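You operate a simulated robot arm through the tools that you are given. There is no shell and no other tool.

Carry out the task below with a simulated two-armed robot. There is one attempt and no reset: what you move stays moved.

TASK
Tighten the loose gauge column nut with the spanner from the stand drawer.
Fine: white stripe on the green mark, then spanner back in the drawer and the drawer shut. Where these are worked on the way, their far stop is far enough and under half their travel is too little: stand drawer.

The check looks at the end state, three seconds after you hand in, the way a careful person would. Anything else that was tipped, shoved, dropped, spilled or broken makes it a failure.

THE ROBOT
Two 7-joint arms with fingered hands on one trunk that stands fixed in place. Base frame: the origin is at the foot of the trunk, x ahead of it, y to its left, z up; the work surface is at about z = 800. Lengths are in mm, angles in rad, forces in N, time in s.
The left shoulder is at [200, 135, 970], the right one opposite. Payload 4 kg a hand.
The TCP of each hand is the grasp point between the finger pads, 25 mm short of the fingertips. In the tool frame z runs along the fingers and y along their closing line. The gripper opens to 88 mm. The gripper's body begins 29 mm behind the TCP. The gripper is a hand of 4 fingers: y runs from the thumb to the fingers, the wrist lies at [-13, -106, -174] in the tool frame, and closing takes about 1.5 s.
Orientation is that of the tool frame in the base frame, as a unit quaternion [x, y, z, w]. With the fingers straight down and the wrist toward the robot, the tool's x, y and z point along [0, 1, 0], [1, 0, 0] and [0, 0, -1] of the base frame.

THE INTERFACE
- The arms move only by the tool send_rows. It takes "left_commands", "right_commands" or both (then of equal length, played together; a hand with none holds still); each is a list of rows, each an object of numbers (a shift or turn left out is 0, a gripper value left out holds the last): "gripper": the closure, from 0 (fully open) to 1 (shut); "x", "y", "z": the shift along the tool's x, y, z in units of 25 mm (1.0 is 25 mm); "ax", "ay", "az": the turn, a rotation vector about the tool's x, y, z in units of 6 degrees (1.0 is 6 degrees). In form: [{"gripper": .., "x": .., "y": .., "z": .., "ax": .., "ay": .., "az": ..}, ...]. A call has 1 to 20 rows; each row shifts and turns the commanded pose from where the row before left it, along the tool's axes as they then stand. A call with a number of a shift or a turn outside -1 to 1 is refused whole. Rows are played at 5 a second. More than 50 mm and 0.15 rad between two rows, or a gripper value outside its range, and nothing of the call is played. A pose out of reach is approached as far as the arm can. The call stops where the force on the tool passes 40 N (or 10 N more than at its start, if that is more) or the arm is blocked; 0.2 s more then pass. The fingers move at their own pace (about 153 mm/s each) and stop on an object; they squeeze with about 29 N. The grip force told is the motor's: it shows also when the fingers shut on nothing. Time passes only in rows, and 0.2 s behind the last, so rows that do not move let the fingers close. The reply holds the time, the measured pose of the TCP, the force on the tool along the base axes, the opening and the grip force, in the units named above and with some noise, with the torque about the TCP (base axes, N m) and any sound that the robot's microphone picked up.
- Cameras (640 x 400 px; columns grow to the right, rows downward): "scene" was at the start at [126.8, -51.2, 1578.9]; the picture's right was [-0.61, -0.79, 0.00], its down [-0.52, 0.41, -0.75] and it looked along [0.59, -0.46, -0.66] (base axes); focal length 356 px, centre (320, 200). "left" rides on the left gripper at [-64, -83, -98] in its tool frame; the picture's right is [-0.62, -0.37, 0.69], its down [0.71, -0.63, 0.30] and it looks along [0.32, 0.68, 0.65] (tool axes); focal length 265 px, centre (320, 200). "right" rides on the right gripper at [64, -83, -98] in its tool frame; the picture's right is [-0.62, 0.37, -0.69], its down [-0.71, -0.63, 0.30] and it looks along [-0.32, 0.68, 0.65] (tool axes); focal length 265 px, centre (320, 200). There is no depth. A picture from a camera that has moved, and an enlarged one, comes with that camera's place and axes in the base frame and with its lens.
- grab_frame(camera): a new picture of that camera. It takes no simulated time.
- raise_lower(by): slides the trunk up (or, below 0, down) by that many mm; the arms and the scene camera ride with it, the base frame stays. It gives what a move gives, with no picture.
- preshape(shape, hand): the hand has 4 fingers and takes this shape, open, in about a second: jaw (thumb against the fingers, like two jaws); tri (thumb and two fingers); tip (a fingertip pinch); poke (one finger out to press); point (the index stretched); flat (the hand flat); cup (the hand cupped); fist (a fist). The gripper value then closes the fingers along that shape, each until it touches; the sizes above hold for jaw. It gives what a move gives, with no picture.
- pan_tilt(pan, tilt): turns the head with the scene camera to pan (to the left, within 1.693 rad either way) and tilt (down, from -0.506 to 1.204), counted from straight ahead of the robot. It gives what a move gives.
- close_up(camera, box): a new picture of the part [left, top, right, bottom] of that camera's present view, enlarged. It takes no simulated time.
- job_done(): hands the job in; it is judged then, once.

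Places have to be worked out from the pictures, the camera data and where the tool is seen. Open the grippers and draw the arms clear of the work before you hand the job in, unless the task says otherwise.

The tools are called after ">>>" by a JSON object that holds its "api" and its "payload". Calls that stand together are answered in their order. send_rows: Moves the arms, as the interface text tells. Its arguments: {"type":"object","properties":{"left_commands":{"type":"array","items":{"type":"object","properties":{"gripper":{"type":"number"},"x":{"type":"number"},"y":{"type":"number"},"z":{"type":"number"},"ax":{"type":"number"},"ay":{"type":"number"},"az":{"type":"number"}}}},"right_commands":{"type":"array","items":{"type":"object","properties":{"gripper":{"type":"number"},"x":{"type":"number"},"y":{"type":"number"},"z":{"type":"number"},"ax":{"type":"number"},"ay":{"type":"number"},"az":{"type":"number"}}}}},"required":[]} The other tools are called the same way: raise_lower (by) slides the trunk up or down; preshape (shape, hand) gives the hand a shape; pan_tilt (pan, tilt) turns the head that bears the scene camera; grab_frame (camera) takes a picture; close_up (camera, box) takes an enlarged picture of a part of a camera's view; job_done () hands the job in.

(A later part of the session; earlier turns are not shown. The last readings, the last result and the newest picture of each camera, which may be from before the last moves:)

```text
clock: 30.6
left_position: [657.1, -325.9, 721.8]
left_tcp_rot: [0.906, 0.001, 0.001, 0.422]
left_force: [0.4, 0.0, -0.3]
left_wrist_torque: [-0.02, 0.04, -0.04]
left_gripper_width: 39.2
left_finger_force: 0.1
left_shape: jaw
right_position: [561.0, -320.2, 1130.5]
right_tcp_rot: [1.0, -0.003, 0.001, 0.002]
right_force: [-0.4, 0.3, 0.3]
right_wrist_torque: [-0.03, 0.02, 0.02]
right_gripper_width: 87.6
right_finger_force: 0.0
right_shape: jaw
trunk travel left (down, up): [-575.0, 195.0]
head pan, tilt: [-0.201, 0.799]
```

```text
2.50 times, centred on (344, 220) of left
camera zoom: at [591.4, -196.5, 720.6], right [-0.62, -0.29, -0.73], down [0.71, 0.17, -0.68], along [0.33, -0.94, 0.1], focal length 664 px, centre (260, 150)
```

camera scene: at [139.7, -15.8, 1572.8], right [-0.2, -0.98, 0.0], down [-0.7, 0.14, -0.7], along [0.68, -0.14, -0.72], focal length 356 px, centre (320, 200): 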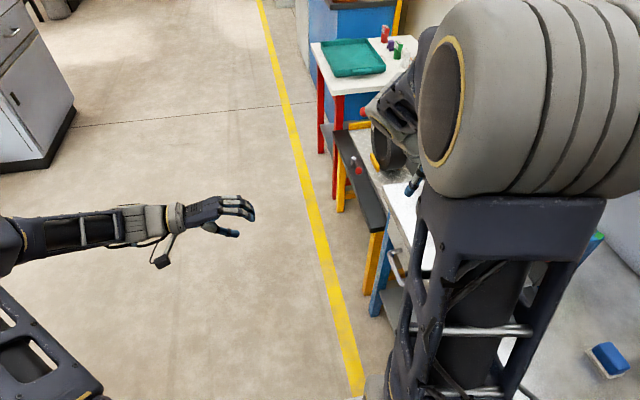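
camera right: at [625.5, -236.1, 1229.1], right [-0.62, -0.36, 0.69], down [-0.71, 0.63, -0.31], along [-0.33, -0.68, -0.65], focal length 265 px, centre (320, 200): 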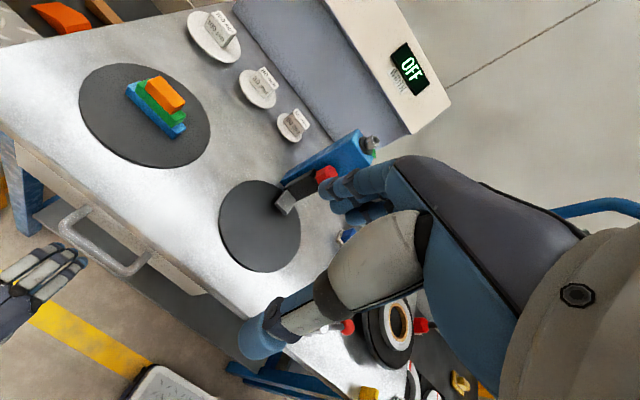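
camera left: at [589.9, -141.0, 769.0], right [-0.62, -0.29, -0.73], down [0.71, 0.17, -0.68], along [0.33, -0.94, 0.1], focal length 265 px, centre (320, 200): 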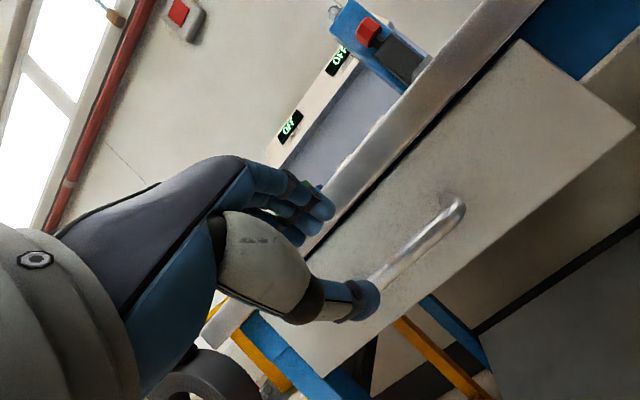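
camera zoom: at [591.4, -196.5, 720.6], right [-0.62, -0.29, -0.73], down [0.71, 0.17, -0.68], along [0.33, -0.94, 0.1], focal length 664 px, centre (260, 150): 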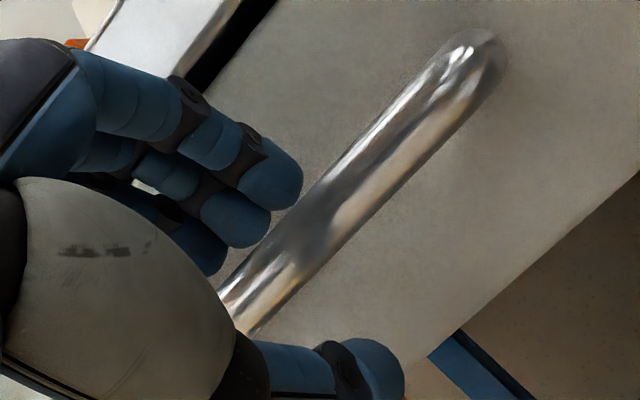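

Fingers are behind/above the bar with the thumb below, so I close the left hand on the handle.

>>> {"api": "send_rows", "payload": {"left_commands": [{"gripper": 1.0}, {"gripper": 1.0}, {"gripper": 1.0}, {"gripper": 1.0}, {"gripper": 1.0}, {"gripper": 1.0}, {"gripper": 1.0}, {"gripper": 1.0}]}}

>>> {"api": "close_up", "payload": {"camera": "left", "box": [240, 140, 448, 300]}}

```text
clock: 32.4
left_position: [654.3, -326.1, 720.2]
left_tcp_rot: [0.907, 0.0, -0.001, 0.422]
left_force: [2.1, -4.8, -16.0]
left_wrist_torque: [0.11, -0.02, 0.0]
left_gripper_width: 5.4
left_finger_force: 29.1
left_shape: jaw
right_position: [562.1, -320.1, 1130.9]
right_tcp_rot: [1.0, -0.002, 0.0, 0.002]
right_force: [-0.4, -0.1, -0.4]
right_wrist_torque: [-0.02, 0.05, -0.04]
right_gripper_width: 87.6
right_finger_force: 0.0
right_shape: jaw
trunk travel left (down, up): [-575.0, 195.0]
head pan, tilt: [-0.201, 0.799]
```

```text
2.50 times, centred on (344, 220) of left
camera zoom: at [591.1, -196.7, 719.9], right [-0.62, -0.29, -0.73], down [0.71, 0.17, -0.68], along [0.32, -0.94, 0.1], focal length 664 px, centre (260, 150)
```

zoom: 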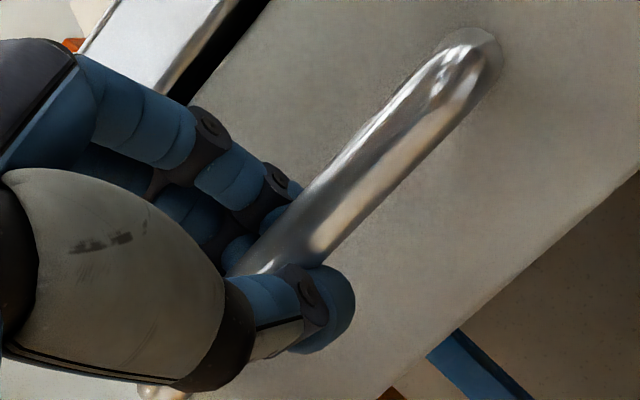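

The hand grips the bar (29 N). I pull straight along +y, gently at first.

>>> {"api": "send_rows", "payload": {"left_commands": [{"y": -0.2, "z": -0.24}, {"y": -0.32, "z": -0.38}, {"y": -0.32, "z": -0.38}, {"y": -0.32, "z": -0.38}, {"y": -0.32, "z": -0.38}, {"y": -0.32, "z": -0.38}]}}

>>> {"api": "close_up", "payload": {"camera": "right", "box": [0, 160, 240, 320]}}

```text
clock: 33.8
left_position: [653.9, -255.4, 720.7]
left_tcp_rot: [0.906, 0.0, 0.0, 0.422]
left_force: [1.0, 0.8, -12.0]
left_wrist_torque: [0.13, -0.05, -0.01]
left_gripper_width: 5.2
left_finger_force: 28.8
left_shape: jaw
right_position: [561.8, -321.2, 1130.1]
right_tcp_rot: [1.0, -0.004, -0.001, 0.001]
right_force: [0.1, 0.2, -0.5]
right_wrist_torque: [0.0, 0.01, -0.03]
right_gripper_width: 87.9
right_finger_force: 0.1
right_shape: jaw
trunk travel left (down, up): [-575.0, 195.0]
head pan, tilt: [-0.201, 0.799]
```

```text
2.50 times, centred on (120, 240) of right
camera zoom: at [625.7, -236.7, 1228.9], right [-0.62, -0.36, 0.69], down [-0.71, 0.63, -0.31], along [-0.33, -0.68, -0.65], focal length 664 px, centre (820, 100)
```

zoom: 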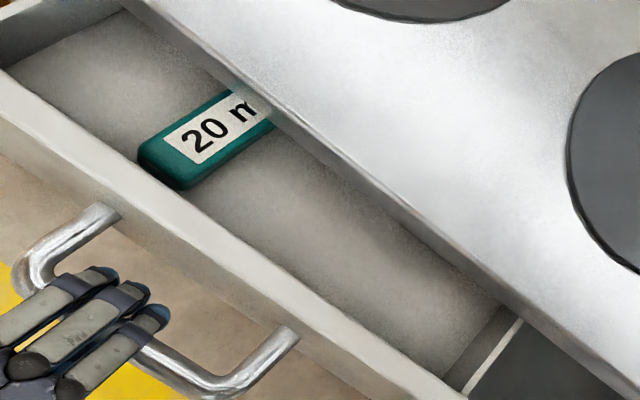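

The drawer slides freely (open ~70 mm) and a teal item labelled "20 mm" shows, probably a spanner handle. I keep pulling until its stop.

>>> {"api": "send_rows", "payload": {"left_commands": [{"y": -0.5, "z": -0.6}, {"y": -0.5, "z": -0.6}, {"y": -0.5, "z": -0.6}, {"y": -0.5, "z": -0.6}, {"y": -0.5, "z": -0.6}, {"y": -0.5, "z": -0.6}]}}

>>> {"api": "grab_frame", "payload": {"camera": "right"}}

```text
clock: 35.2
left_position: [653.4, -137.8, 721.9]
left_tcp_rot: [0.907, 0.0, 0.0, 0.422]
left_force: [5.6, 0.7, -21.9]
left_wrist_torque: [0.19, -0.04, 0.03]
left_gripper_width: 5.1
left_finger_force: 28.7
left_shape: jaw
right_position: [562.3, -320.9, 1131.5]
right_tcp_rot: [1.0, -0.003, -0.001, 0.001]
right_force: [-1.4, -0.5, 0.3]
right_wrist_torque: [-0.02, -0.06, 0.02]
right_gripper_width: 88.1
right_finger_force: 0.1
right_shape: jaw
trunk travel left (down, up): [-575.0, 195.0]
head pan, tilt: [-0.201, 0.799]
```

```text
taken
camera right: at [626.0, -236.7, 1228.7], right [-0.62, -0.36, 0.69], down [-0.71, 0.63, -0.31], along [-0.33, -0.68, -0.65], focal length 265 px, centre (320, 200)
```

right: 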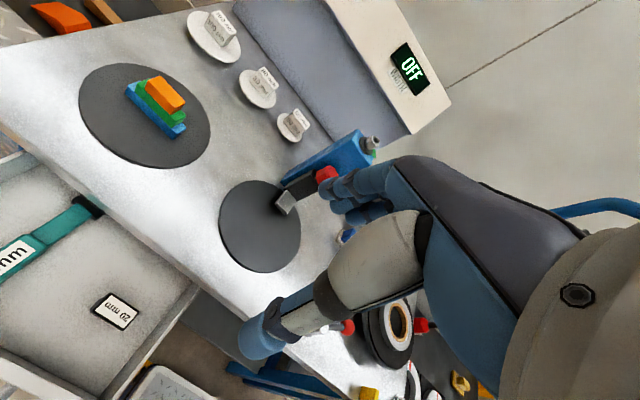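

Drawer is open ~188 mm; a teal-handled spanner lies along the drawer with its dark jaw toward the bench. I continue pulling with a slight downward correction to relieve the vertical load.

>>> {"api": "send_rows", "payload": {"left_commands": [{"y": -0.56, "z": -0.55}, {"y": -0.5, "z": -0.6}, {"y": -0.5, "z": -0.6}, {"y": -0.5, "z": -0.6}]}}

>>> {"api": "grab_frame", "payload": {"camera": "right"}}

```text
clock: 36.2
left_position: [653.0, -70.9, 719.3]
left_tcp_rot: [0.906, 0.0, -0.001, 0.423]
left_force: [16.1, -23.4, -13.8]
left_wrist_torque: [0.01, -0.02, 0.14]
left_gripper_width: 4.4
left_finger_force: 28.8
left_shape: jaw
right_position: [561.1, -320.1, 1130.9]
right_tcp_rot: [1.0, -0.003, 0.0, 0.0]
right_force: [-0.4, -0.4, 0.1]
right_wrist_torque: [0.04, 0.01, 0.0]
right_gripper_width: 87.7
right_finger_force: 0.0
right_shape: jaw
trunk travel left (down, up): [-575.0, 195.0]
head pan, tilt: [-0.201, 0.799]
stopped in row 4 (left hand): the force on the tool passed its limit at 52 N (the readings are from after the stop); the commanded pose is now the measured one
```

```text
taken
camera right: at [626.2, -237.3, 1228.6], right [-0.62, -0.36, 0.69], down [-0.71, 0.63, -0.31], along [-0.33, -0.68, -0.65], focal length 265 px, centre (320, 200)
```

right: 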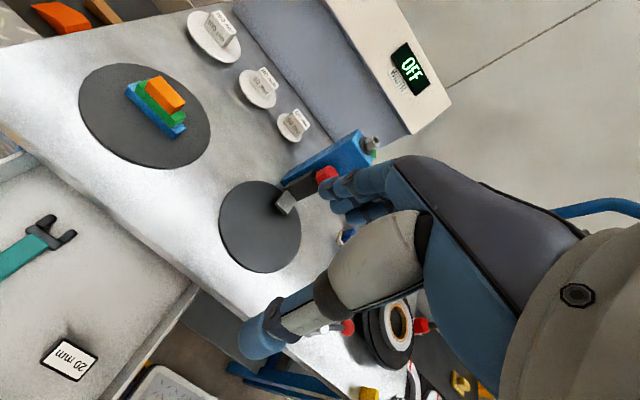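

The drawer hit its stop at ~255 mm open; the open-jaw spanner lies in it with jaw toward the bench. I release the handle with a partial opening and back the left hand away along its finger axis.

>>> {"api": "send_rows", "payload": {"left_commands": [{"gripper": 0.56}, {"gripper": 0.56}, {"gripper": 0.56}, {"gripper": 0.56}, {"z": -0.5}, {"z": -0.7}, {"z": -1}, {"z": -1}, {"z": -1}, {"z": -1}]}}

>>> {"api": "grab_frame", "payload": {"camera": "left"}}

>>> {"api": "grab_frame", "payload": {"camera": "scene"}}

```text
clock: 38.4
left_position: [652.7, 30.4, 802.6]
left_tcp_rot: [0.906, -0.002, -0.002, 0.424]
left_force: [0.4, 0.4, 0.2]
left_wrist_torque: [0.02, -0.01, 0.0]
left_gripper_width: 38.1
left_finger_force: 0.0
left_shape: jaw
right_position: [561.4, -319.5, 1129.9]
right_tcp_rot: [1.0, -0.004, 0.001, 0.002]
right_force: [-0.3, -0.4, -0.3]
right_wrist_torque: [-0.01, 0.0, -0.01]
right_gripper_width: 87.4
right_finger_force: 0.0
right_shape: jaw
trunk travel left (down, up): [-575.0, 195.0]
head pan, tilt: [-0.201, 0.799]
```

```text
taken
camera left: at [588.7, 159.9, 802.8], right [-0.62, -0.29, -0.73], down [0.71, 0.17, -0.68], along [0.32, -0.94, 0.11], focal length 265 px, centre (320, 200)
```

left: 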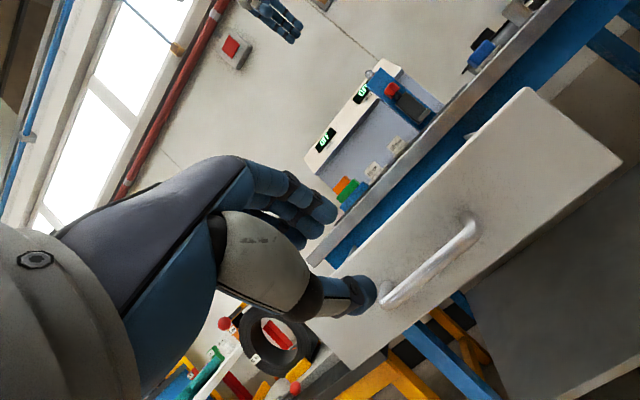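

```text
taken
camera scene: at [139.8, -15.8, 1572.8], right [-0.2, -0.98, 0.0], down [-0.7, 0.14, -0.7], along [0.68, -0.14, -0.72], focal length 356 px, centre (320, 200)
```

scene: 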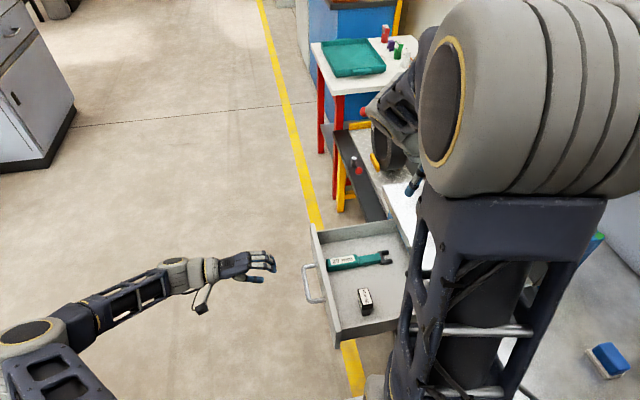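

Drawer is fully open; the spanner and a small "20 mm" block are inside. I zoom in on the drawer from the head camera.

>>> {"api": "close_up", "payload": {"camera": "scene", "box": [300, 220, 412, 290]}}

>>> {"api": "close_up", "payload": {"camera": "scene", "box": [320, 240, 400, 290]}}

>>> {"api": "send_rows", "payload": {"left_commands": [{"z": -1}, {"z": -1}, {"z": -1}, {"z": -1}, {"z": -1}, {"z": -1}, {"z": -1}, {"z": -1}, {"z": -1}, {"z": -1}]}}

```text
5.71 times, centred on (356, 255) of scene
camera zoom: at [139.8, -15.8, 1572.8], right [-0.2, -0.98, 0.0], down [-0.7, 0.14, -0.7], along [0.68, -0.14, -0.72], focal length 2037 px, centre (114, -114)
```

zoom: 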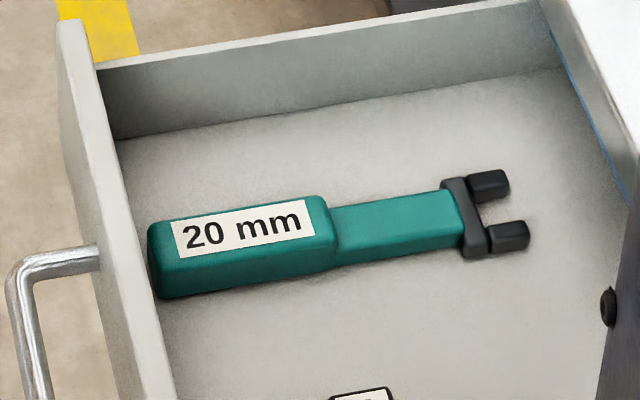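

```text
8.00 times, centred on (360, 265) of scene
camera zoom: at [139.8, -15.8, 1572.8], right [-0.2, -0.98, 0.0], down [-0.7, 0.14, -0.7], along [0.68, -0.14, -0.72], focal length 2852 px, centre (0, -320)
```

zoom: 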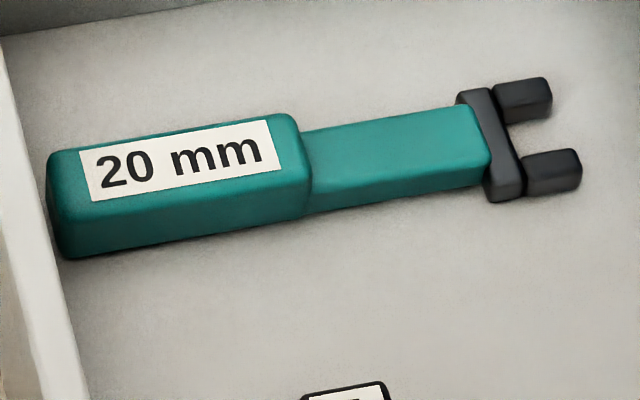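

```text
clock: 40.6
left_position: [652.0, 222.1, 964.3]
left_tcp_rot: [0.906, -0.001, -0.001, 0.424]
left_force: [-0.1, 0.6, 0.1]
left_wrist_torque: [-0.02, 0.0, 0.01]
left_gripper_width: 38.1
left_finger_force: 0.1
left_shape: jaw
right_position: [561.6, -318.9, 1131.4]
right_tcp_rot: [1.0, -0.003, 0.001, 0.002]
right_force: [0.4, 0.4, -1.0]
right_wrist_torque: [-0.01, 0.0, 0.02]
right_gripper_width: 87.8
right_finger_force: 0.1
right_shape: jaw
trunk travel left (down, up): [-575.0, 195.0]
head pan, tilt: [-0.201, 0.799]
```

The spanner is an open-end type with two parallel prongs, labelled 20 mm. I zoom from the right hand camera for triangulating its position.

>>> {"api": "close_up", "payload": {"camera": "right", "box": [0, 180, 112, 250]}}

>>> {"api": "close_up", "payload": {"camera": "right", "box": [0, 300, 160, 400]}}

>>> {"api": "close_up", "payload": {"camera": "scene", "box": [330, 270, 410, 320]}}

```text
5.71 times, centred on (56, 215) of right
camera zoom: at [625.4, -236.5, 1229.0], right [-0.62, -0.36, 0.69], down [-0.71, 0.63, -0.31], along [-0.33, -0.68, -0.65], focal length 1517 px, centre (1829, 114)
```

zoom: 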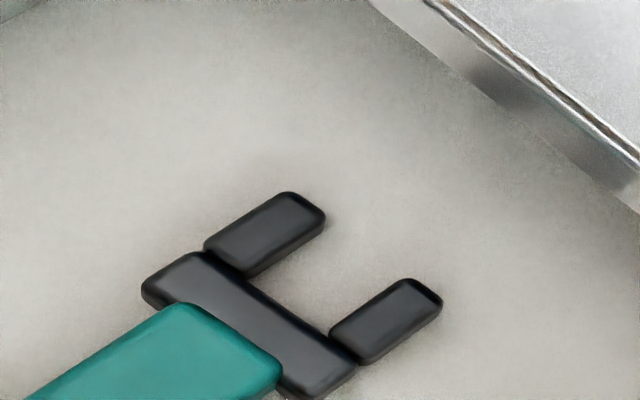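

```text
4.00 times, centred on (80, 350) of right
camera zoom: at [625.4, -236.5, 1229.0], right [-0.62, -0.36, 0.69], down [-0.71, 0.63, -0.31], along [-0.33, -0.68, -0.65], focal length 1062 px, centre (1280, -400)
```

zoom: 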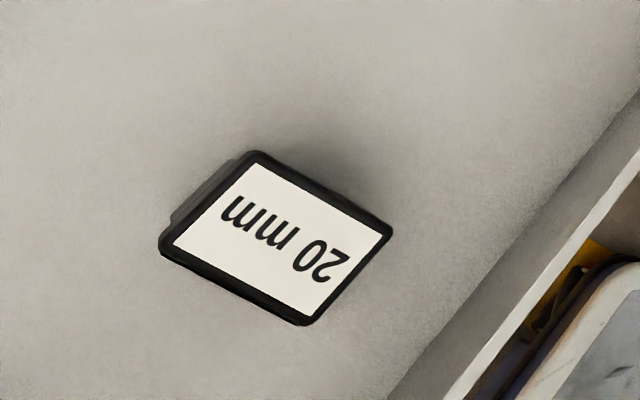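

```text
8.00 times, centred on (370, 295) of scene
camera zoom: at [139.8, -15.8, 1572.8], right [-0.2, -0.98, 0.0], down [-0.7, 0.14, -0.7], along [0.68, -0.14, -0.72], focal length 2852 px, centre (-80, -560)
```

zoom: 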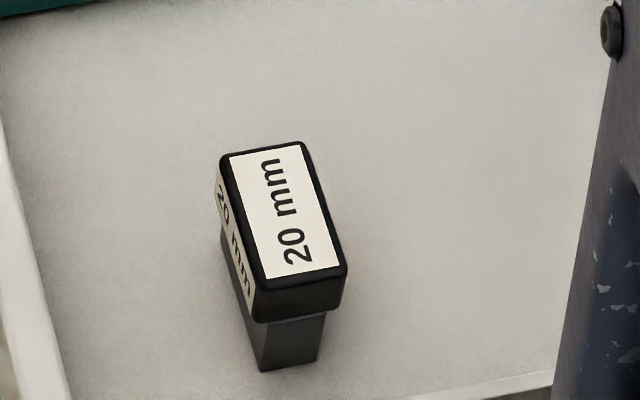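

The spanner lies nearly along y at x≈715, from y≈-154 (handle end) to y≈-349 (prong tips); the block at (580,-228) must not be touched. I rotate the right hand back to its nominal heading so its closing line crosses the spanner handle.

>>> {"api": "send_rows", "payload": {"right_commands": [{"az": -1}, {"az": -1}, {"az": -1}, {"az": -1}, {"az": -1}, {"az": -1}, {"az": -1}, {"az": -1}, {"az": -1}, {"az": -1}, {"az": -1}, {"az": -1}, {"az": -1}, {"az": -1}, {"az": -1}]}}

>>> {"api": "send_rows", "payload": {"right_commands": [{"x": 1, "y": 1}, {"x": 1, "y": 1}, {"x": 1, "y": 1}, {"x": 0.7, "y": 1}, {"x": 0.7, "y": 1}, {"y": 0.8}, {"z": 1}, {"z": 1}, {"z": 1}, {"z": 1}, {"z": 1}, {"z": 1}, {"z": 1}]}}

>>> {"api": "grab_frame", "payload": {"camera": "right"}}

>>> {"api": "grab_frame", "payload": {"camera": "scene"}}

```text
clock: 43.8
left_position: [651.6, 223.1, 963.7]
left_tcp_rot: [0.906, -0.001, 0.0, 0.424]
left_force: [0.0, 0.8, -0.3]
left_wrist_torque: [0.01, 0.01, -0.01]
left_gripper_width: 38.2
left_finger_force: 0.0
left_shape: jaw
right_position: [561.0, -319.4, 1129.3]
right_tcp_rot: [0.708, 0.706, 0.0, 0.002]
right_force: [-0.1, 0.2, -0.7]
right_wrist_torque: [-0.01, 0.0, -0.02]
right_gripper_width: 87.5
right_finger_force: 0.1
right_shape: jaw
trunk travel left (down, up): [-575.0, 195.0]
head pan, tilt: [-0.201, 0.799]
```

```text
clock: 46.6
left_position: [650.4, 222.1, 965.0]
left_tcp_rot: [0.905, -0.001, -0.001, 0.425]
left_force: [-0.1, 1.0, 0.1]
left_wrist_torque: [0.01, 0.01, -0.01]
left_gripper_width: 38.5
left_finger_force: 0.1
left_shape: jaw
right_position: [707.8, -210.8, 955.3]
right_tcp_rot: [0.71, 0.704, -0.002, 0.001]
right_force: [0.6, -0.3, 0.9]
right_wrist_torque: [-0.01, 0.02, 0.03]
right_gripper_width: 87.8
right_finger_force: 0.1
right_shape: jaw
trunk travel left (down, up): [-575.0, 195.0]
head pan, tilt: [-0.201, 0.799]
```

```text
taken
camera right: at [624.1, -145.6, 1053.7], right [0.36, -0.62, 0.69], down [-0.63, -0.71, -0.3], along [0.68, -0.33, -0.65], focal length 265 px, centre (320, 200)
```

right: 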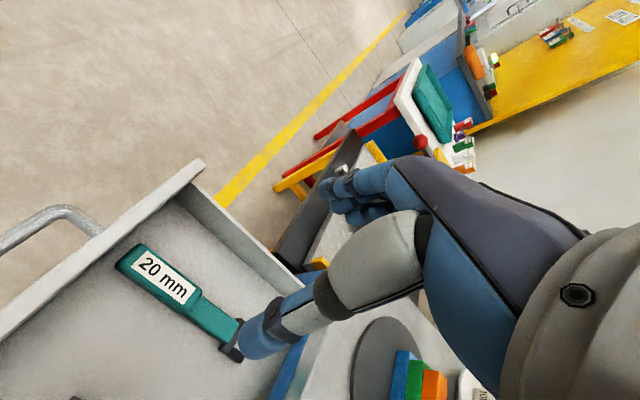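

```text
taken
camera scene: at [139.5, -15.6, 1572.9], right [-0.2, -0.98, 0.0], down [-0.7, 0.14, -0.7], along [0.68, -0.14, -0.72], focal length 356 px, centre (320, 200)
```

scene: 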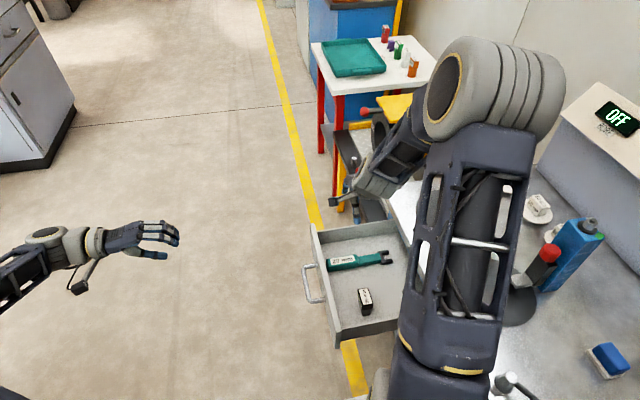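

The right hand hovers above the drawer; the spanner shows in its camera. I zoom in on it to fix its position and heading.

>>> {"api": "close_up", "payload": {"camera": "right", "box": [90, 220, 282, 370]}}

>>> {"api": "close_up", "payload": {"camera": "scene", "box": [310, 235, 406, 295]}}

```text
2.67 times, centred on (186, 295) of right
camera zoom: at [624.1, -145.6, 1053.7], right [0.36, -0.62, 0.69], down [-0.63, -0.71, -0.3], along [0.68, -0.33, -0.65], focal length 708 px, centre (677, -53)
```

zoom: 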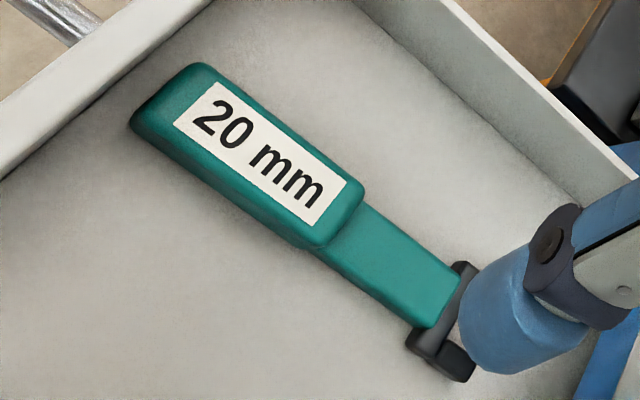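

```text
6.67 times, centred on (358, 265) of scene
camera zoom: at [139.5, -15.6, 1572.9], right [-0.2, -0.98, 0.0], down [-0.7, 0.14, -0.7], along [0.68, -0.14, -0.72], focal length 2377 px, centre (67, -233)
```

zoom: 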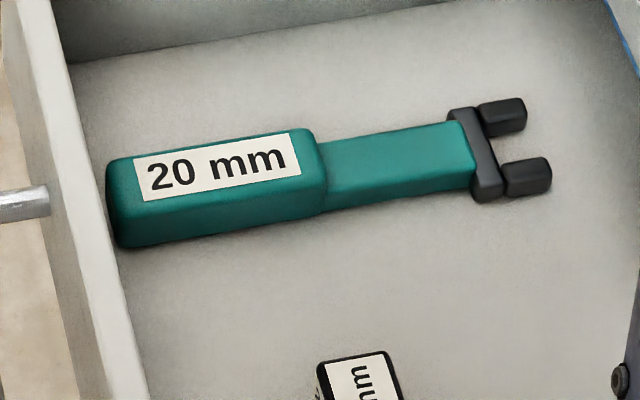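

Spanner heading is within 1° of -y; label centre ≈ (709,-197,~700). I descend 150 mm with the hand partly open, then re-measure height.

>>> {"api": "send_rows", "payload": {"right_commands": [{"z": 1, "gripper": 0.25, "y": 0.05, "az": -0.08}, {"z": 1}, {"z": 1}, {"z": 1}, {"z": 1}, {"z": 1}]}}

>>> {"api": "grab_frame", "payload": {"camera": "right"}}

>>> {"api": "close_up", "payload": {"camera": "right", "box": [100, 160, 340, 340]}}

>>> {"api": "close_up", "payload": {"camera": "scene", "box": [310, 205, 422, 295]}}

```text
clock: 48.0
left_position: [651.0, 222.6, 964.0]
left_tcp_rot: [0.905, -0.001, 0.0, 0.425]
left_force: [-0.7, -0.7, -0.3]
left_wrist_torque: [-0.02, -0.01, 0.02]
left_gripper_width: 38.3
left_finger_force: 0.0
left_shape: jaw
right_position: [708.7, -210.8, 804.9]
right_tcp_rot: [0.706, 0.708, 0.0, 0.002]
right_force: [0.0, -0.4, -0.4]
right_wrist_torque: [-0.01, 0.02, 0.02]
right_gripper_width: 66.4
right_finger_force: 0.0
right_shape: jaw
trunk travel left (down, up): [-575.0, 195.0]
head pan, tilt: [-0.201, 0.799]
```

```text
taken
camera right: at [623.0, -146.6, 902.8], right [0.37, -0.62, 0.7], down [-0.63, -0.72, -0.3], along [0.69, -0.32, -0.65], focal length 265 px, centre (320, 200)
```

right: 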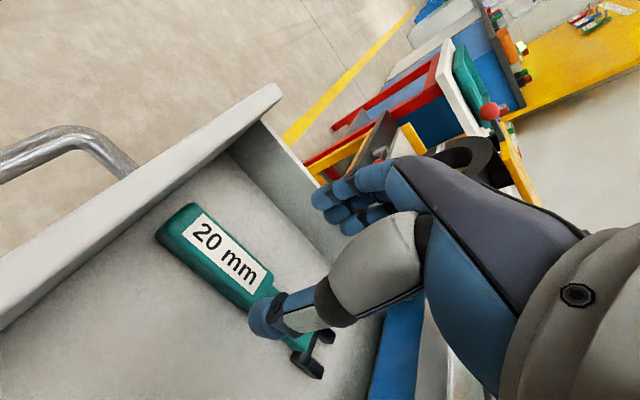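

```text
2.22 times, centred on (220, 250) of right
camera zoom: at [623.0, -146.6, 902.8], right [0.37, -0.62, 0.7], down [-0.63, -0.72, -0.3], along [0.69, -0.32, -0.65], focal length 590 px, centre (542, 89)
```

zoom: 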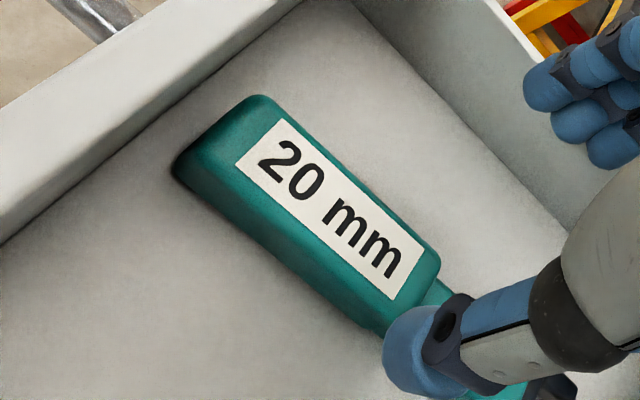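

```text
4.44 times, centred on (366, 250) of scene
camera zoom: at [139.6, -15.7, 1572.9], right [-0.2, -0.98, 0.0], down [-0.7, 0.14, -0.7], along [0.68, -0.14, -0.72], focal length 1584 px, centre (116, -22)
```

zoom: 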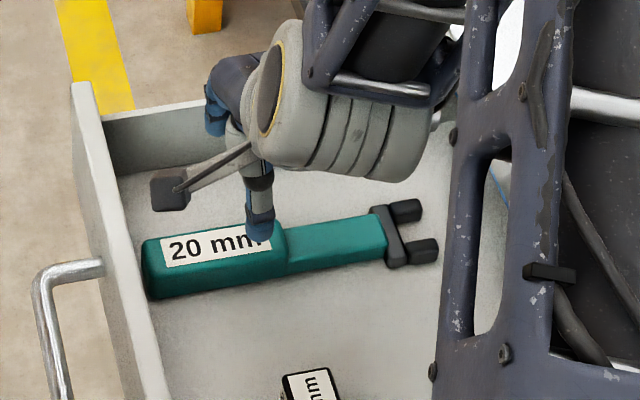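

Two hand views agree on label top at z≈708, floor ≈685, and spanner x≈708, matching the TCP. I descend to z≈728 and check.

>>> {"api": "send_rows", "payload": {"right_commands": [{"z": 1}, {"z": 1}, {"z": 1}]}}

>>> {"api": "close_up", "payload": {"camera": "right", "box": [160, 120, 400, 360]}}

>>> {"api": "close_up", "payload": {"camera": "scene", "box": [310, 205, 422, 295]}}

>>> {"api": "grab_frame", "payload": {"camera": "left"}}

```text
clock: 48.8
left_position: [651.4, 222.6, 963.8]
left_tcp_rot: [0.906, 0.0, 0.0, 0.424]
left_force: [0.1, -0.6, 0.6]
left_wrist_torque: [0.0, 0.01, 0.0]
left_gripper_width: 38.2
left_finger_force: 0.1
left_shape: jaw
right_position: [707.1, -212.1, 731.5]
right_tcp_rot: [0.707, 0.707, 0.0, 0.002]
right_force: [-0.5, -0.4, -0.5]
right_wrist_torque: [0.02, -0.02, -0.02]
right_gripper_width: 66.1
right_finger_force: 0.1
right_shape: jaw
trunk travel left (down, up): [-575.0, 195.0]
head pan, tilt: [-0.201, 0.799]
```

```text
1.67 times, centred on (280, 240) of right
camera zoom: at [623.2, -146.6, 828.6], right [0.37, -0.62, 0.7], down [-0.63, -0.72, -0.3], along [0.69, -0.32, -0.65], focal length 442 px, centre (387, 133)
```

zoom: 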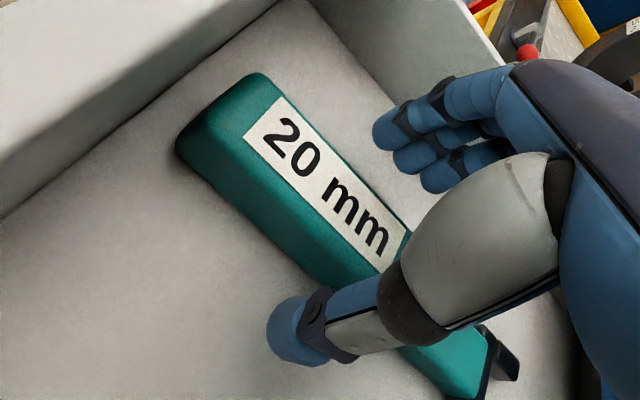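

```text
4.44 times, centred on (366, 250) of scene
camera zoom: at [139.6, -15.7, 1572.9], right [-0.2, -0.98, 0.0], down [-0.7, 0.14, -0.7], along [0.68, -0.14, -0.72], focal length 1584 px, centre (116, -22)
```

zoom: 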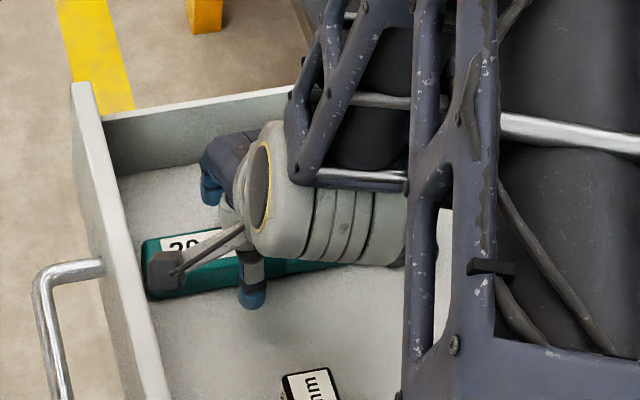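

```text
taken
camera left: at [588.2, 352.3, 963.1], right [-0.62, -0.29, -0.73], down [0.71, 0.17, -0.68], along [0.32, -0.94, 0.11], focal length 265 px, centre (320, 200)
```

left: 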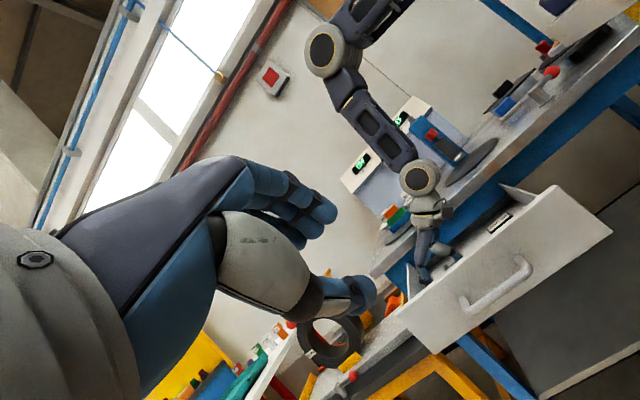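

The hand straddles the handle. I lower in small steps toward z≈714 watching the force.

>>> {"api": "send_rows", "payload": {"right_commands": [{"z": 0.2}, {"z": 0.2}, {"z": 0.2}, {"z": 0.1}]}}

>>> {"api": "close_up", "payload": {"camera": "right", "box": [160, 120, 400, 360]}}

```text
clock: 49.8
left_position: [650.7, 223.0, 962.4]
left_tcp_rot: [0.906, -0.001, 0.0, 0.424]
left_force: [0.4, -0.1, 0.7]
left_wrist_torque: [0.0, -0.01, 0.0]
left_gripper_width: 38.5
left_finger_force: 0.0
left_shape: jaw
right_position: [707.6, -211.5, 711.2]
right_tcp_rot: [0.706, 0.708, 0.0, 0.002]
right_force: [0.2, -0.4, 0.8]
right_wrist_torque: [-0.02, -0.01, -0.02]
right_gripper_width: 66.2
right_finger_force: 0.1
right_shape: jaw
trunk travel left (down, up): [-575.0, 195.0]
head pan, tilt: [-0.201, 0.799]
```

```text
1.67 times, centred on (280, 240) of right
camera zoom: at [623.4, -146.7, 811.4], right [0.37, -0.62, 0.7], down [-0.63, -0.72, -0.3], along [0.69, -0.32, -0.65], focal length 442 px, centre (387, 133)
```

zoom: 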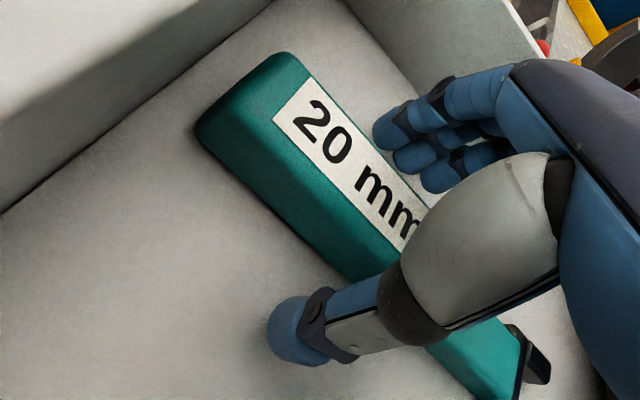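

At z≈711 the fingertips should be just above the drawer floor with no contact force. I close the right hand on the handle.

>>> {"api": "send_rows", "payload": {"right_commands": [{"gripper": 0.5}, {"gripper": 0.7}, {"gripper": 1.0}, {"gripper": 1.0}, {"gripper": 1.0}, {"gripper": 1.0}, {"gripper": 1.0}, {"gripper": 1.0}]}}

>>> {"api": "close_up", "payload": {"camera": "right", "box": [160, 120, 400, 360]}}

```text
clock: 51.6
left_position: [651.3, 222.3, 964.1]
left_tcp_rot: [0.906, 0.0, -0.001, 0.424]
left_force: [0.4, 0.7, 0.6]
left_wrist_torque: [-0.01, 0.01, 0.01]
left_gripper_width: 38.2
left_finger_force: 0.0
left_shape: jaw
right_position: [707.3, -211.0, 711.9]
right_tcp_rot: [0.707, 0.708, -0.001, 0.001]
right_force: [-0.4, -0.7, -0.4]
right_wrist_torque: [0.03, 0.0, 0.01]
right_gripper_width: 26.4
right_finger_force: 29.4
right_shape: jaw
trunk travel left (down, up): [-575.0, 195.0]
head pan, tilt: [-0.201, 0.799]
```

```text
1.67 times, centred on (280, 240) of right
camera zoom: at [623.4, -146.7, 811.4], right [0.37, -0.62, 0.69], down [-0.63, -0.72, -0.3], along [0.69, -0.32, -0.65], focal length 442 px, centre (387, 133)
```

zoom: 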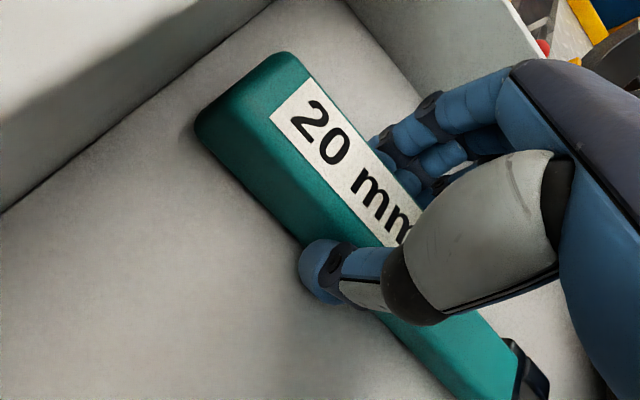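

Grip holds at 26.4 mm width. I lift slowly and check that the spanner comes along level.

>>> {"api": "send_rows", "payload": {"right_commands": [{"z": -0.2}, {"z": -0.4}, {"z": -0.6}, {"z": -0.8}, {"z": -0.8}]}}

>>> {"api": "close_up", "payload": {"camera": "right", "box": [160, 120, 400, 360]}}

>>> {"api": "grab_frame", "payload": {"camera": "scene"}}

>>> {"api": "close_up", "payload": {"camera": "left", "box": [360, 140, 600, 300]}}

```text
clock: 52.8
left_position: [651.0, 222.2, 962.8]
left_tcp_rot: [0.906, 0.0, -0.001, 0.424]
left_force: [-0.6, 0.2, -0.1]
left_wrist_torque: [0.03, 0.03, -0.02]
left_gripper_width: 38.5
left_finger_force: 0.0
left_shape: jaw
right_position: [708.5, -212.1, 785.2]
right_tcp_rot: [0.707, 0.707, -0.002, 0.001]
right_force: [-0.9, -0.9, -2.1]
right_wrist_torque: [0.06, -0.03, 0.0]
right_gripper_width: 26.4
right_finger_force: 29.3
right_shape: jaw
trunk travel left (down, up): [-575.0, 195.0]
head pan, tilt: [-0.201, 0.799]
```

```text
1.67 times, centred on (280, 240) of right
camera zoom: at [624.2, -146.6, 882.5], right [0.37, -0.62, 0.69], down [-0.63, -0.72, -0.3], along [0.68, -0.32, -0.65], focal length 442 px, centre (387, 133)
```

zoom: 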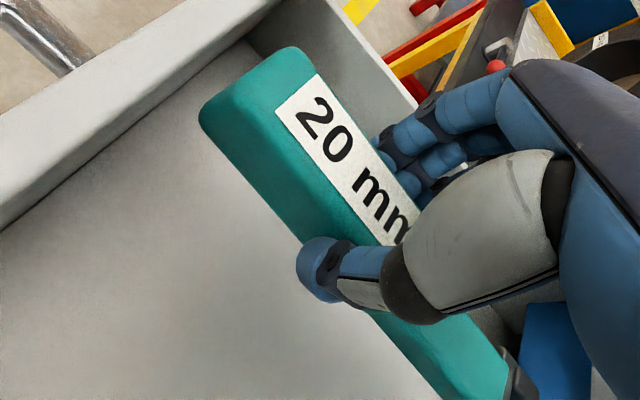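

```text
taken
camera scene: at [139.9, -15.7, 1572.8], right [-0.2, -0.98, 0.0], down [-0.7, 0.14, -0.7], along [0.68, -0.14, -0.72], focal length 356 px, centre (320, 200)
```

scene: 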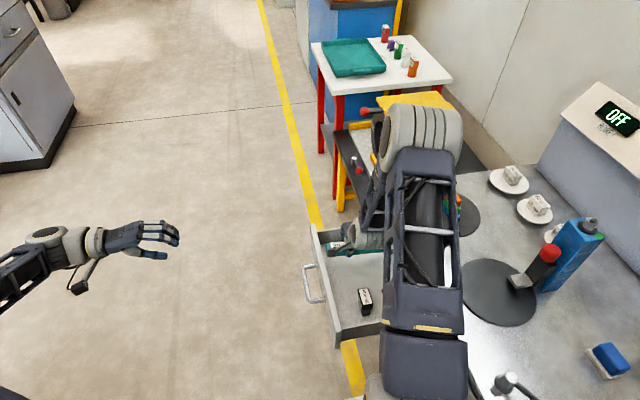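

```text
2.50 times, centred on (480, 220) of left
camera zoom: at [588.3, 352.3, 962.9], right [-0.62, -0.29, -0.73], down [0.71, 0.17, -0.68], along [0.32, -0.94, 0.11], focal length 664 px, centre (-80, 150)
```

zoom: 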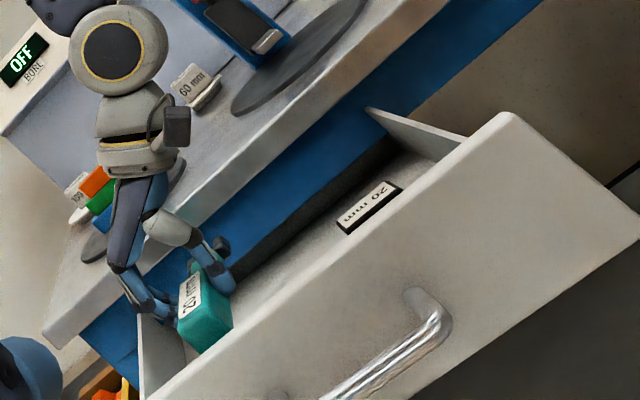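

The spanner is held level. While the gauge column is in clear view from the head, I zoom on the nut to measure its hex orientation, stripe and green mark.

>>> {"api": "close_up", "payload": {"camera": "scene", "box": [568, 206, 616, 236]}}

>>> {"api": "pan_tilt", "payload": {"pan": -0.75, "tilt": 0.65}}

>>> {"api": "grab_frame", "payload": {"camera": "scene"}}

```text
13.33 times, centred on (592, 221) of scene
camera zoom: at [139.9, -15.7, 1572.8], right [-0.2, -0.98, 0.0], down [-0.7, 0.14, -0.7], along [0.68, -0.14, -0.72], focal length 4753 px, centre (-3307, -80)
```

zoom: 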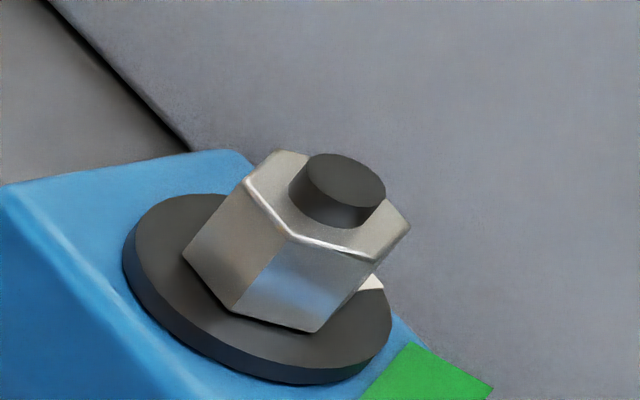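

```text
clock: 53.7
left_position: [651.0, 223.4, 963.4]
left_tcp_rot: [0.906, -0.001, -0.001, 0.424]
left_force: [1.2, 0.0, 0.3]
left_wrist_torque: [0.02, 0.03, -0.01]
left_gripper_width: 38.2
left_finger_force: 0.0
left_shape: jaw
right_position: [707.8, -211.3, 784.3]
right_tcp_rot: [0.706, 0.708, -0.001, 0.001]
right_force: [0.4, -1.1, -3.2]
right_wrist_torque: [0.04, 0.01, 0.03]
right_gripper_width: 26.2
right_finger_force: 29.5
right_shape: jaw
trunk travel left (down, up): [-575.0, 195.0]
head pan, tilt: [-0.75, 0.649]
```

```text
taken
camera scene: at [124.2, -58.8, 1585.4], right [-0.68, -0.73, 0.0], down [-0.44, 0.41, -0.8], along [0.58, -0.54, -0.6], focal length 356 px, centre (320, 200)
```

scene: 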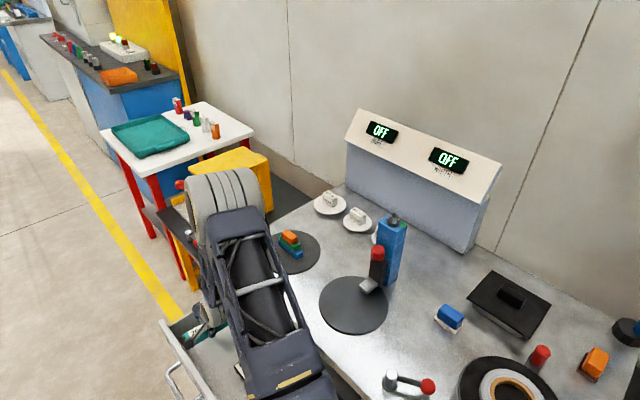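

Clear view of the column now. I zoom strongly on the nut top.

>>> {"api": "close_up", "payload": {"camera": "scene", "box": [378, 208, 410, 228]}}

>>> {"api": "close_up", "payload": {"camera": "scene", "box": [346, 200, 426, 300]}}

```text
16.00 times, centred on (394, 218) of scene
camera zoom: at [124.2, -58.8, 1585.4], right [-0.68, -0.73, 0.0], down [-0.44, 0.41, -0.8], along [0.58, -0.54, -0.6], focal length 5704 px, centre (-864, -88)
```

zoom: 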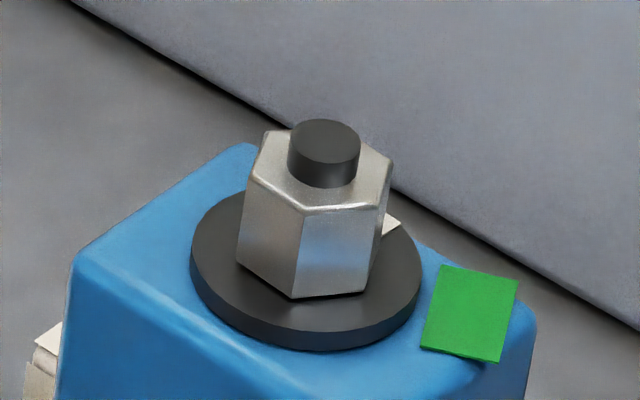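

```text
4.00 times, centred on (386, 250) of scene
camera zoom: at [124.2, -58.8, 1585.4], right [-0.68, -0.73, 0.0], down [-0.44, 0.41, -0.8], along [0.58, -0.54, -0.6], focal length 1426 px, centre (56, 0)
```

zoom: 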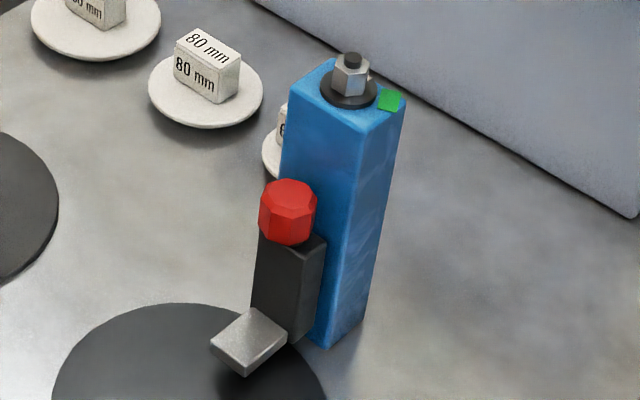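

From the zoom: nut hex spans z≈1006–1024, centre ≈(493.5,-651.5), flats allow spanner headings of about -63°; stripe ≈-95°, green mark ≈-150°, so ~55° clockwise. I lift the spanner straight up out of the drawer.

>>> {"api": "send_rows", "payload": {"right_commands": [{"z": -0.6, "x": 0.2}, {"z": -1, "x": 0.2}, {"z": -1}, {"z": -1}, {"z": -1}, {"z": -1}, {"z": -1}, {"z": -1}, {"z": -1}, {"z": -1}, {"z": -1}, {"z": -1}]}}

>>> {"api": "grab_frame", "payload": {"camera": "scene"}}

>>> {"api": "grab_frame", "payload": {"camera": "left"}}

```text
clock: 56.3
left_position: [652.3, 223.5, 963.8]
left_tcp_rot: [0.906, 0.001, 0.0, 0.424]
left_force: [-0.3, 0.4, -0.1]
left_wrist_torque: [0.02, -0.01, 0.02]
left_gripper_width: 38.0
left_finger_force: 0.1
left_shape: jaw
right_position: [708.2, -200.0, 1072.5]
right_tcp_rot: [0.706, 0.708, -0.001, 0.001]
right_force: [0.2, -0.2, -2.1]
right_wrist_torque: [0.05, -0.04, 0.02]
right_gripper_width: 26.5
right_finger_force: 28.9
right_shape: jaw
trunk travel left (down, up): [-575.0, 195.0]
head pan, tilt: [-0.75, 0.649]
```

```text
taken
camera scene: at [124.3, -58.9, 1585.4], right [-0.68, -0.73, 0.0], down [-0.44, 0.41, -0.8], along [0.58, -0.54, -0.6], focal length 356 px, centre (320, 200)
```

scene: 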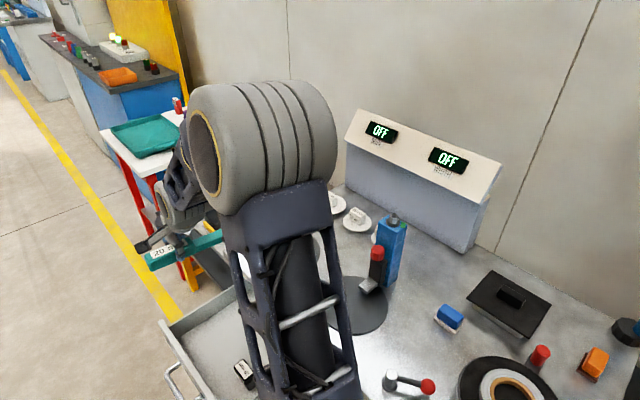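

```text
taken
camera left: at [588.3, 352.3, 962.9], right [-0.62, -0.29, -0.73], down [0.71, 0.17, -0.68], along [0.32, -0.94, 0.11], focal length 265 px, centre (320, 200)
```

left: 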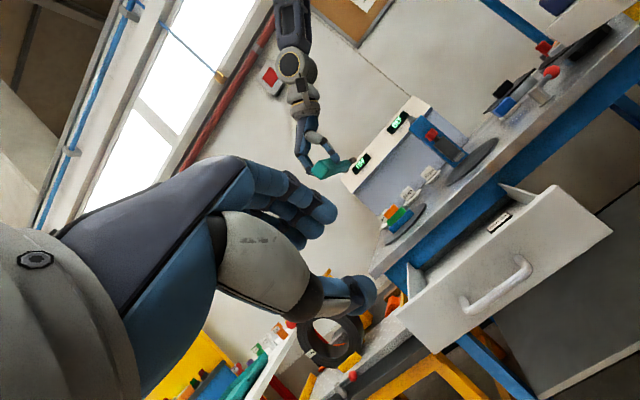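

The spanner is in the air at z≈1072 and clear of everything. I carry it toward the nut, stopping short, then yaw the hand by 27° to the planned heading.

>>> {"api": "send_rows", "payload": {"right_commands": [{"x": -0.956, "y": -0.996, "z": -0.4}, {"x": -0.956, "y": -0.996}, {"x": -0.956, "y": -0.996}, {"x": -0.956, "y": -0.996}, {"x": -0.956, "y": -0.996}, {"x": -0.956, "y": -0.996}, {"x": -0.956, "y": -0.996}, {"x": -0.956, "y": -0.996}, {"x": -0.956, "y": -0.996}, {"x": -0.956, "y": -0.996}, {"x": -0.956, "y": -0.996}, {"x": -0.956, "y": -0.996}, {"az": -0.9}, {"az": -0.9}, {"az": -0.9}, {"az": -0.9}, {"az": -0.9}]}}

>>> {"api": "grab_frame", "payload": {"camera": "scene"}}

>>> {"api": "grab_frame", "payload": {"camera": "right"}}

```text
clock: 59.9
left_position: [651.5, 221.8, 964.7]
left_tcp_rot: [0.905, -0.001, 0.0, 0.425]
left_force: [-0.2, 0.7, -0.7]
left_wrist_torque: [-0.02, -0.01, 0.0]
left_gripper_width: 38.1
left_finger_force: 0.1
left_shape: jaw
right_position: [408.9, -488.1, 1084.6]
right_tcp_rot: [0.522, 0.853, -0.001, 0.001]
right_force: [-0.1, 0.4, -2.3]
right_wrist_torque: [0.06, -0.03, 0.0]
right_gripper_width: 26.3
right_finger_force: 28.5
right_shape: jaw
trunk travel left (down, up): [-575.0, 195.0]
head pan, tilt: [-0.75, 0.649]
```

```text
taken
camera scene: at [124.1, -58.8, 1585.4], right [-0.68, -0.73, 0.0], down [-0.44, 0.41, -0.8], along [0.58, -0.54, -0.6], focal length 356 px, centre (320, 200)
```

scene: 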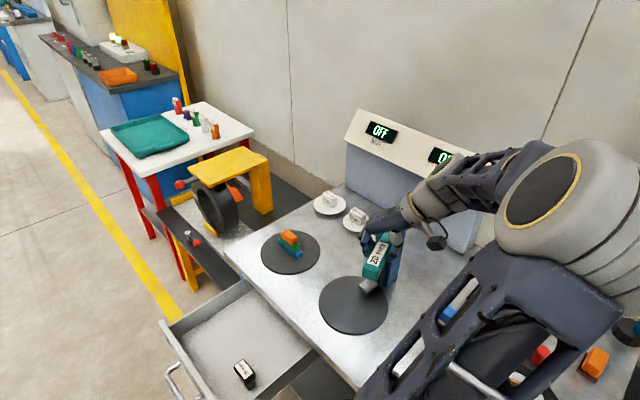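

```text
taken
camera right: at [305.8, -468.9, 1182.6], right [0.61, -0.38, 0.69], down [-0.23, -0.92, -0.3], along [0.76, 0.02, -0.65], focal length 265 px, centre (320, 200)
```

right: 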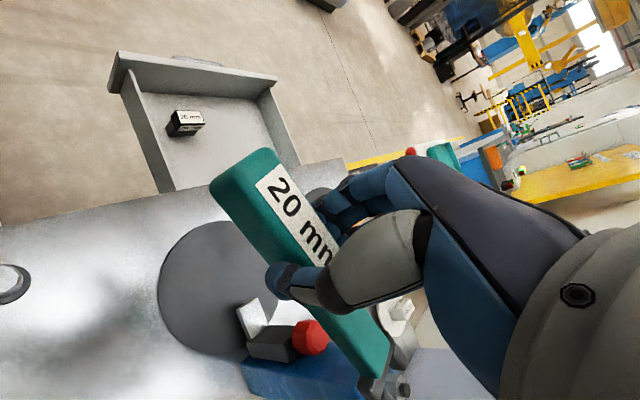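

The hand with spanner is near the column and the head camera sees it. I zoom in.

>>> {"api": "close_up", "payload": {"camera": "scene", "box": [340, 190, 436, 280]}}

>>> {"api": "close_up", "payload": {"camera": "right", "box": [300, 280, 460, 400]}}

```text
4.44 times, centred on (388, 235) of scene
camera zoom: at [124.1, -58.8, 1585.4], right [-0.68, -0.73, 0.0], down [-0.44, 0.41, -0.8], along [0.58, -0.54, -0.6], focal length 1584 px, centre (18, 44)
```

zoom: 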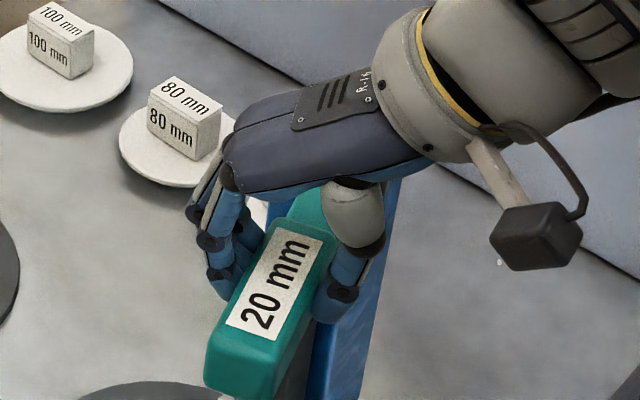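

```text
3.33 times, centred on (380, 340) of right
camera zoom: at [305.8, -468.9, 1182.6], right [0.61, -0.38, 0.69], down [-0.23, -0.92, -0.3], along [0.76, 0.02, -0.65], focal length 885 px, centre (120, -267)
```

zoom: 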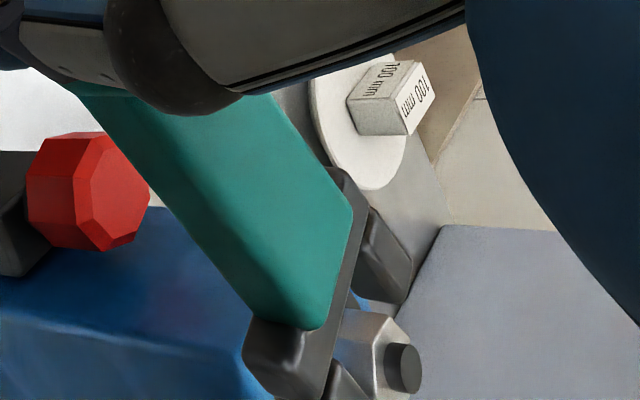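

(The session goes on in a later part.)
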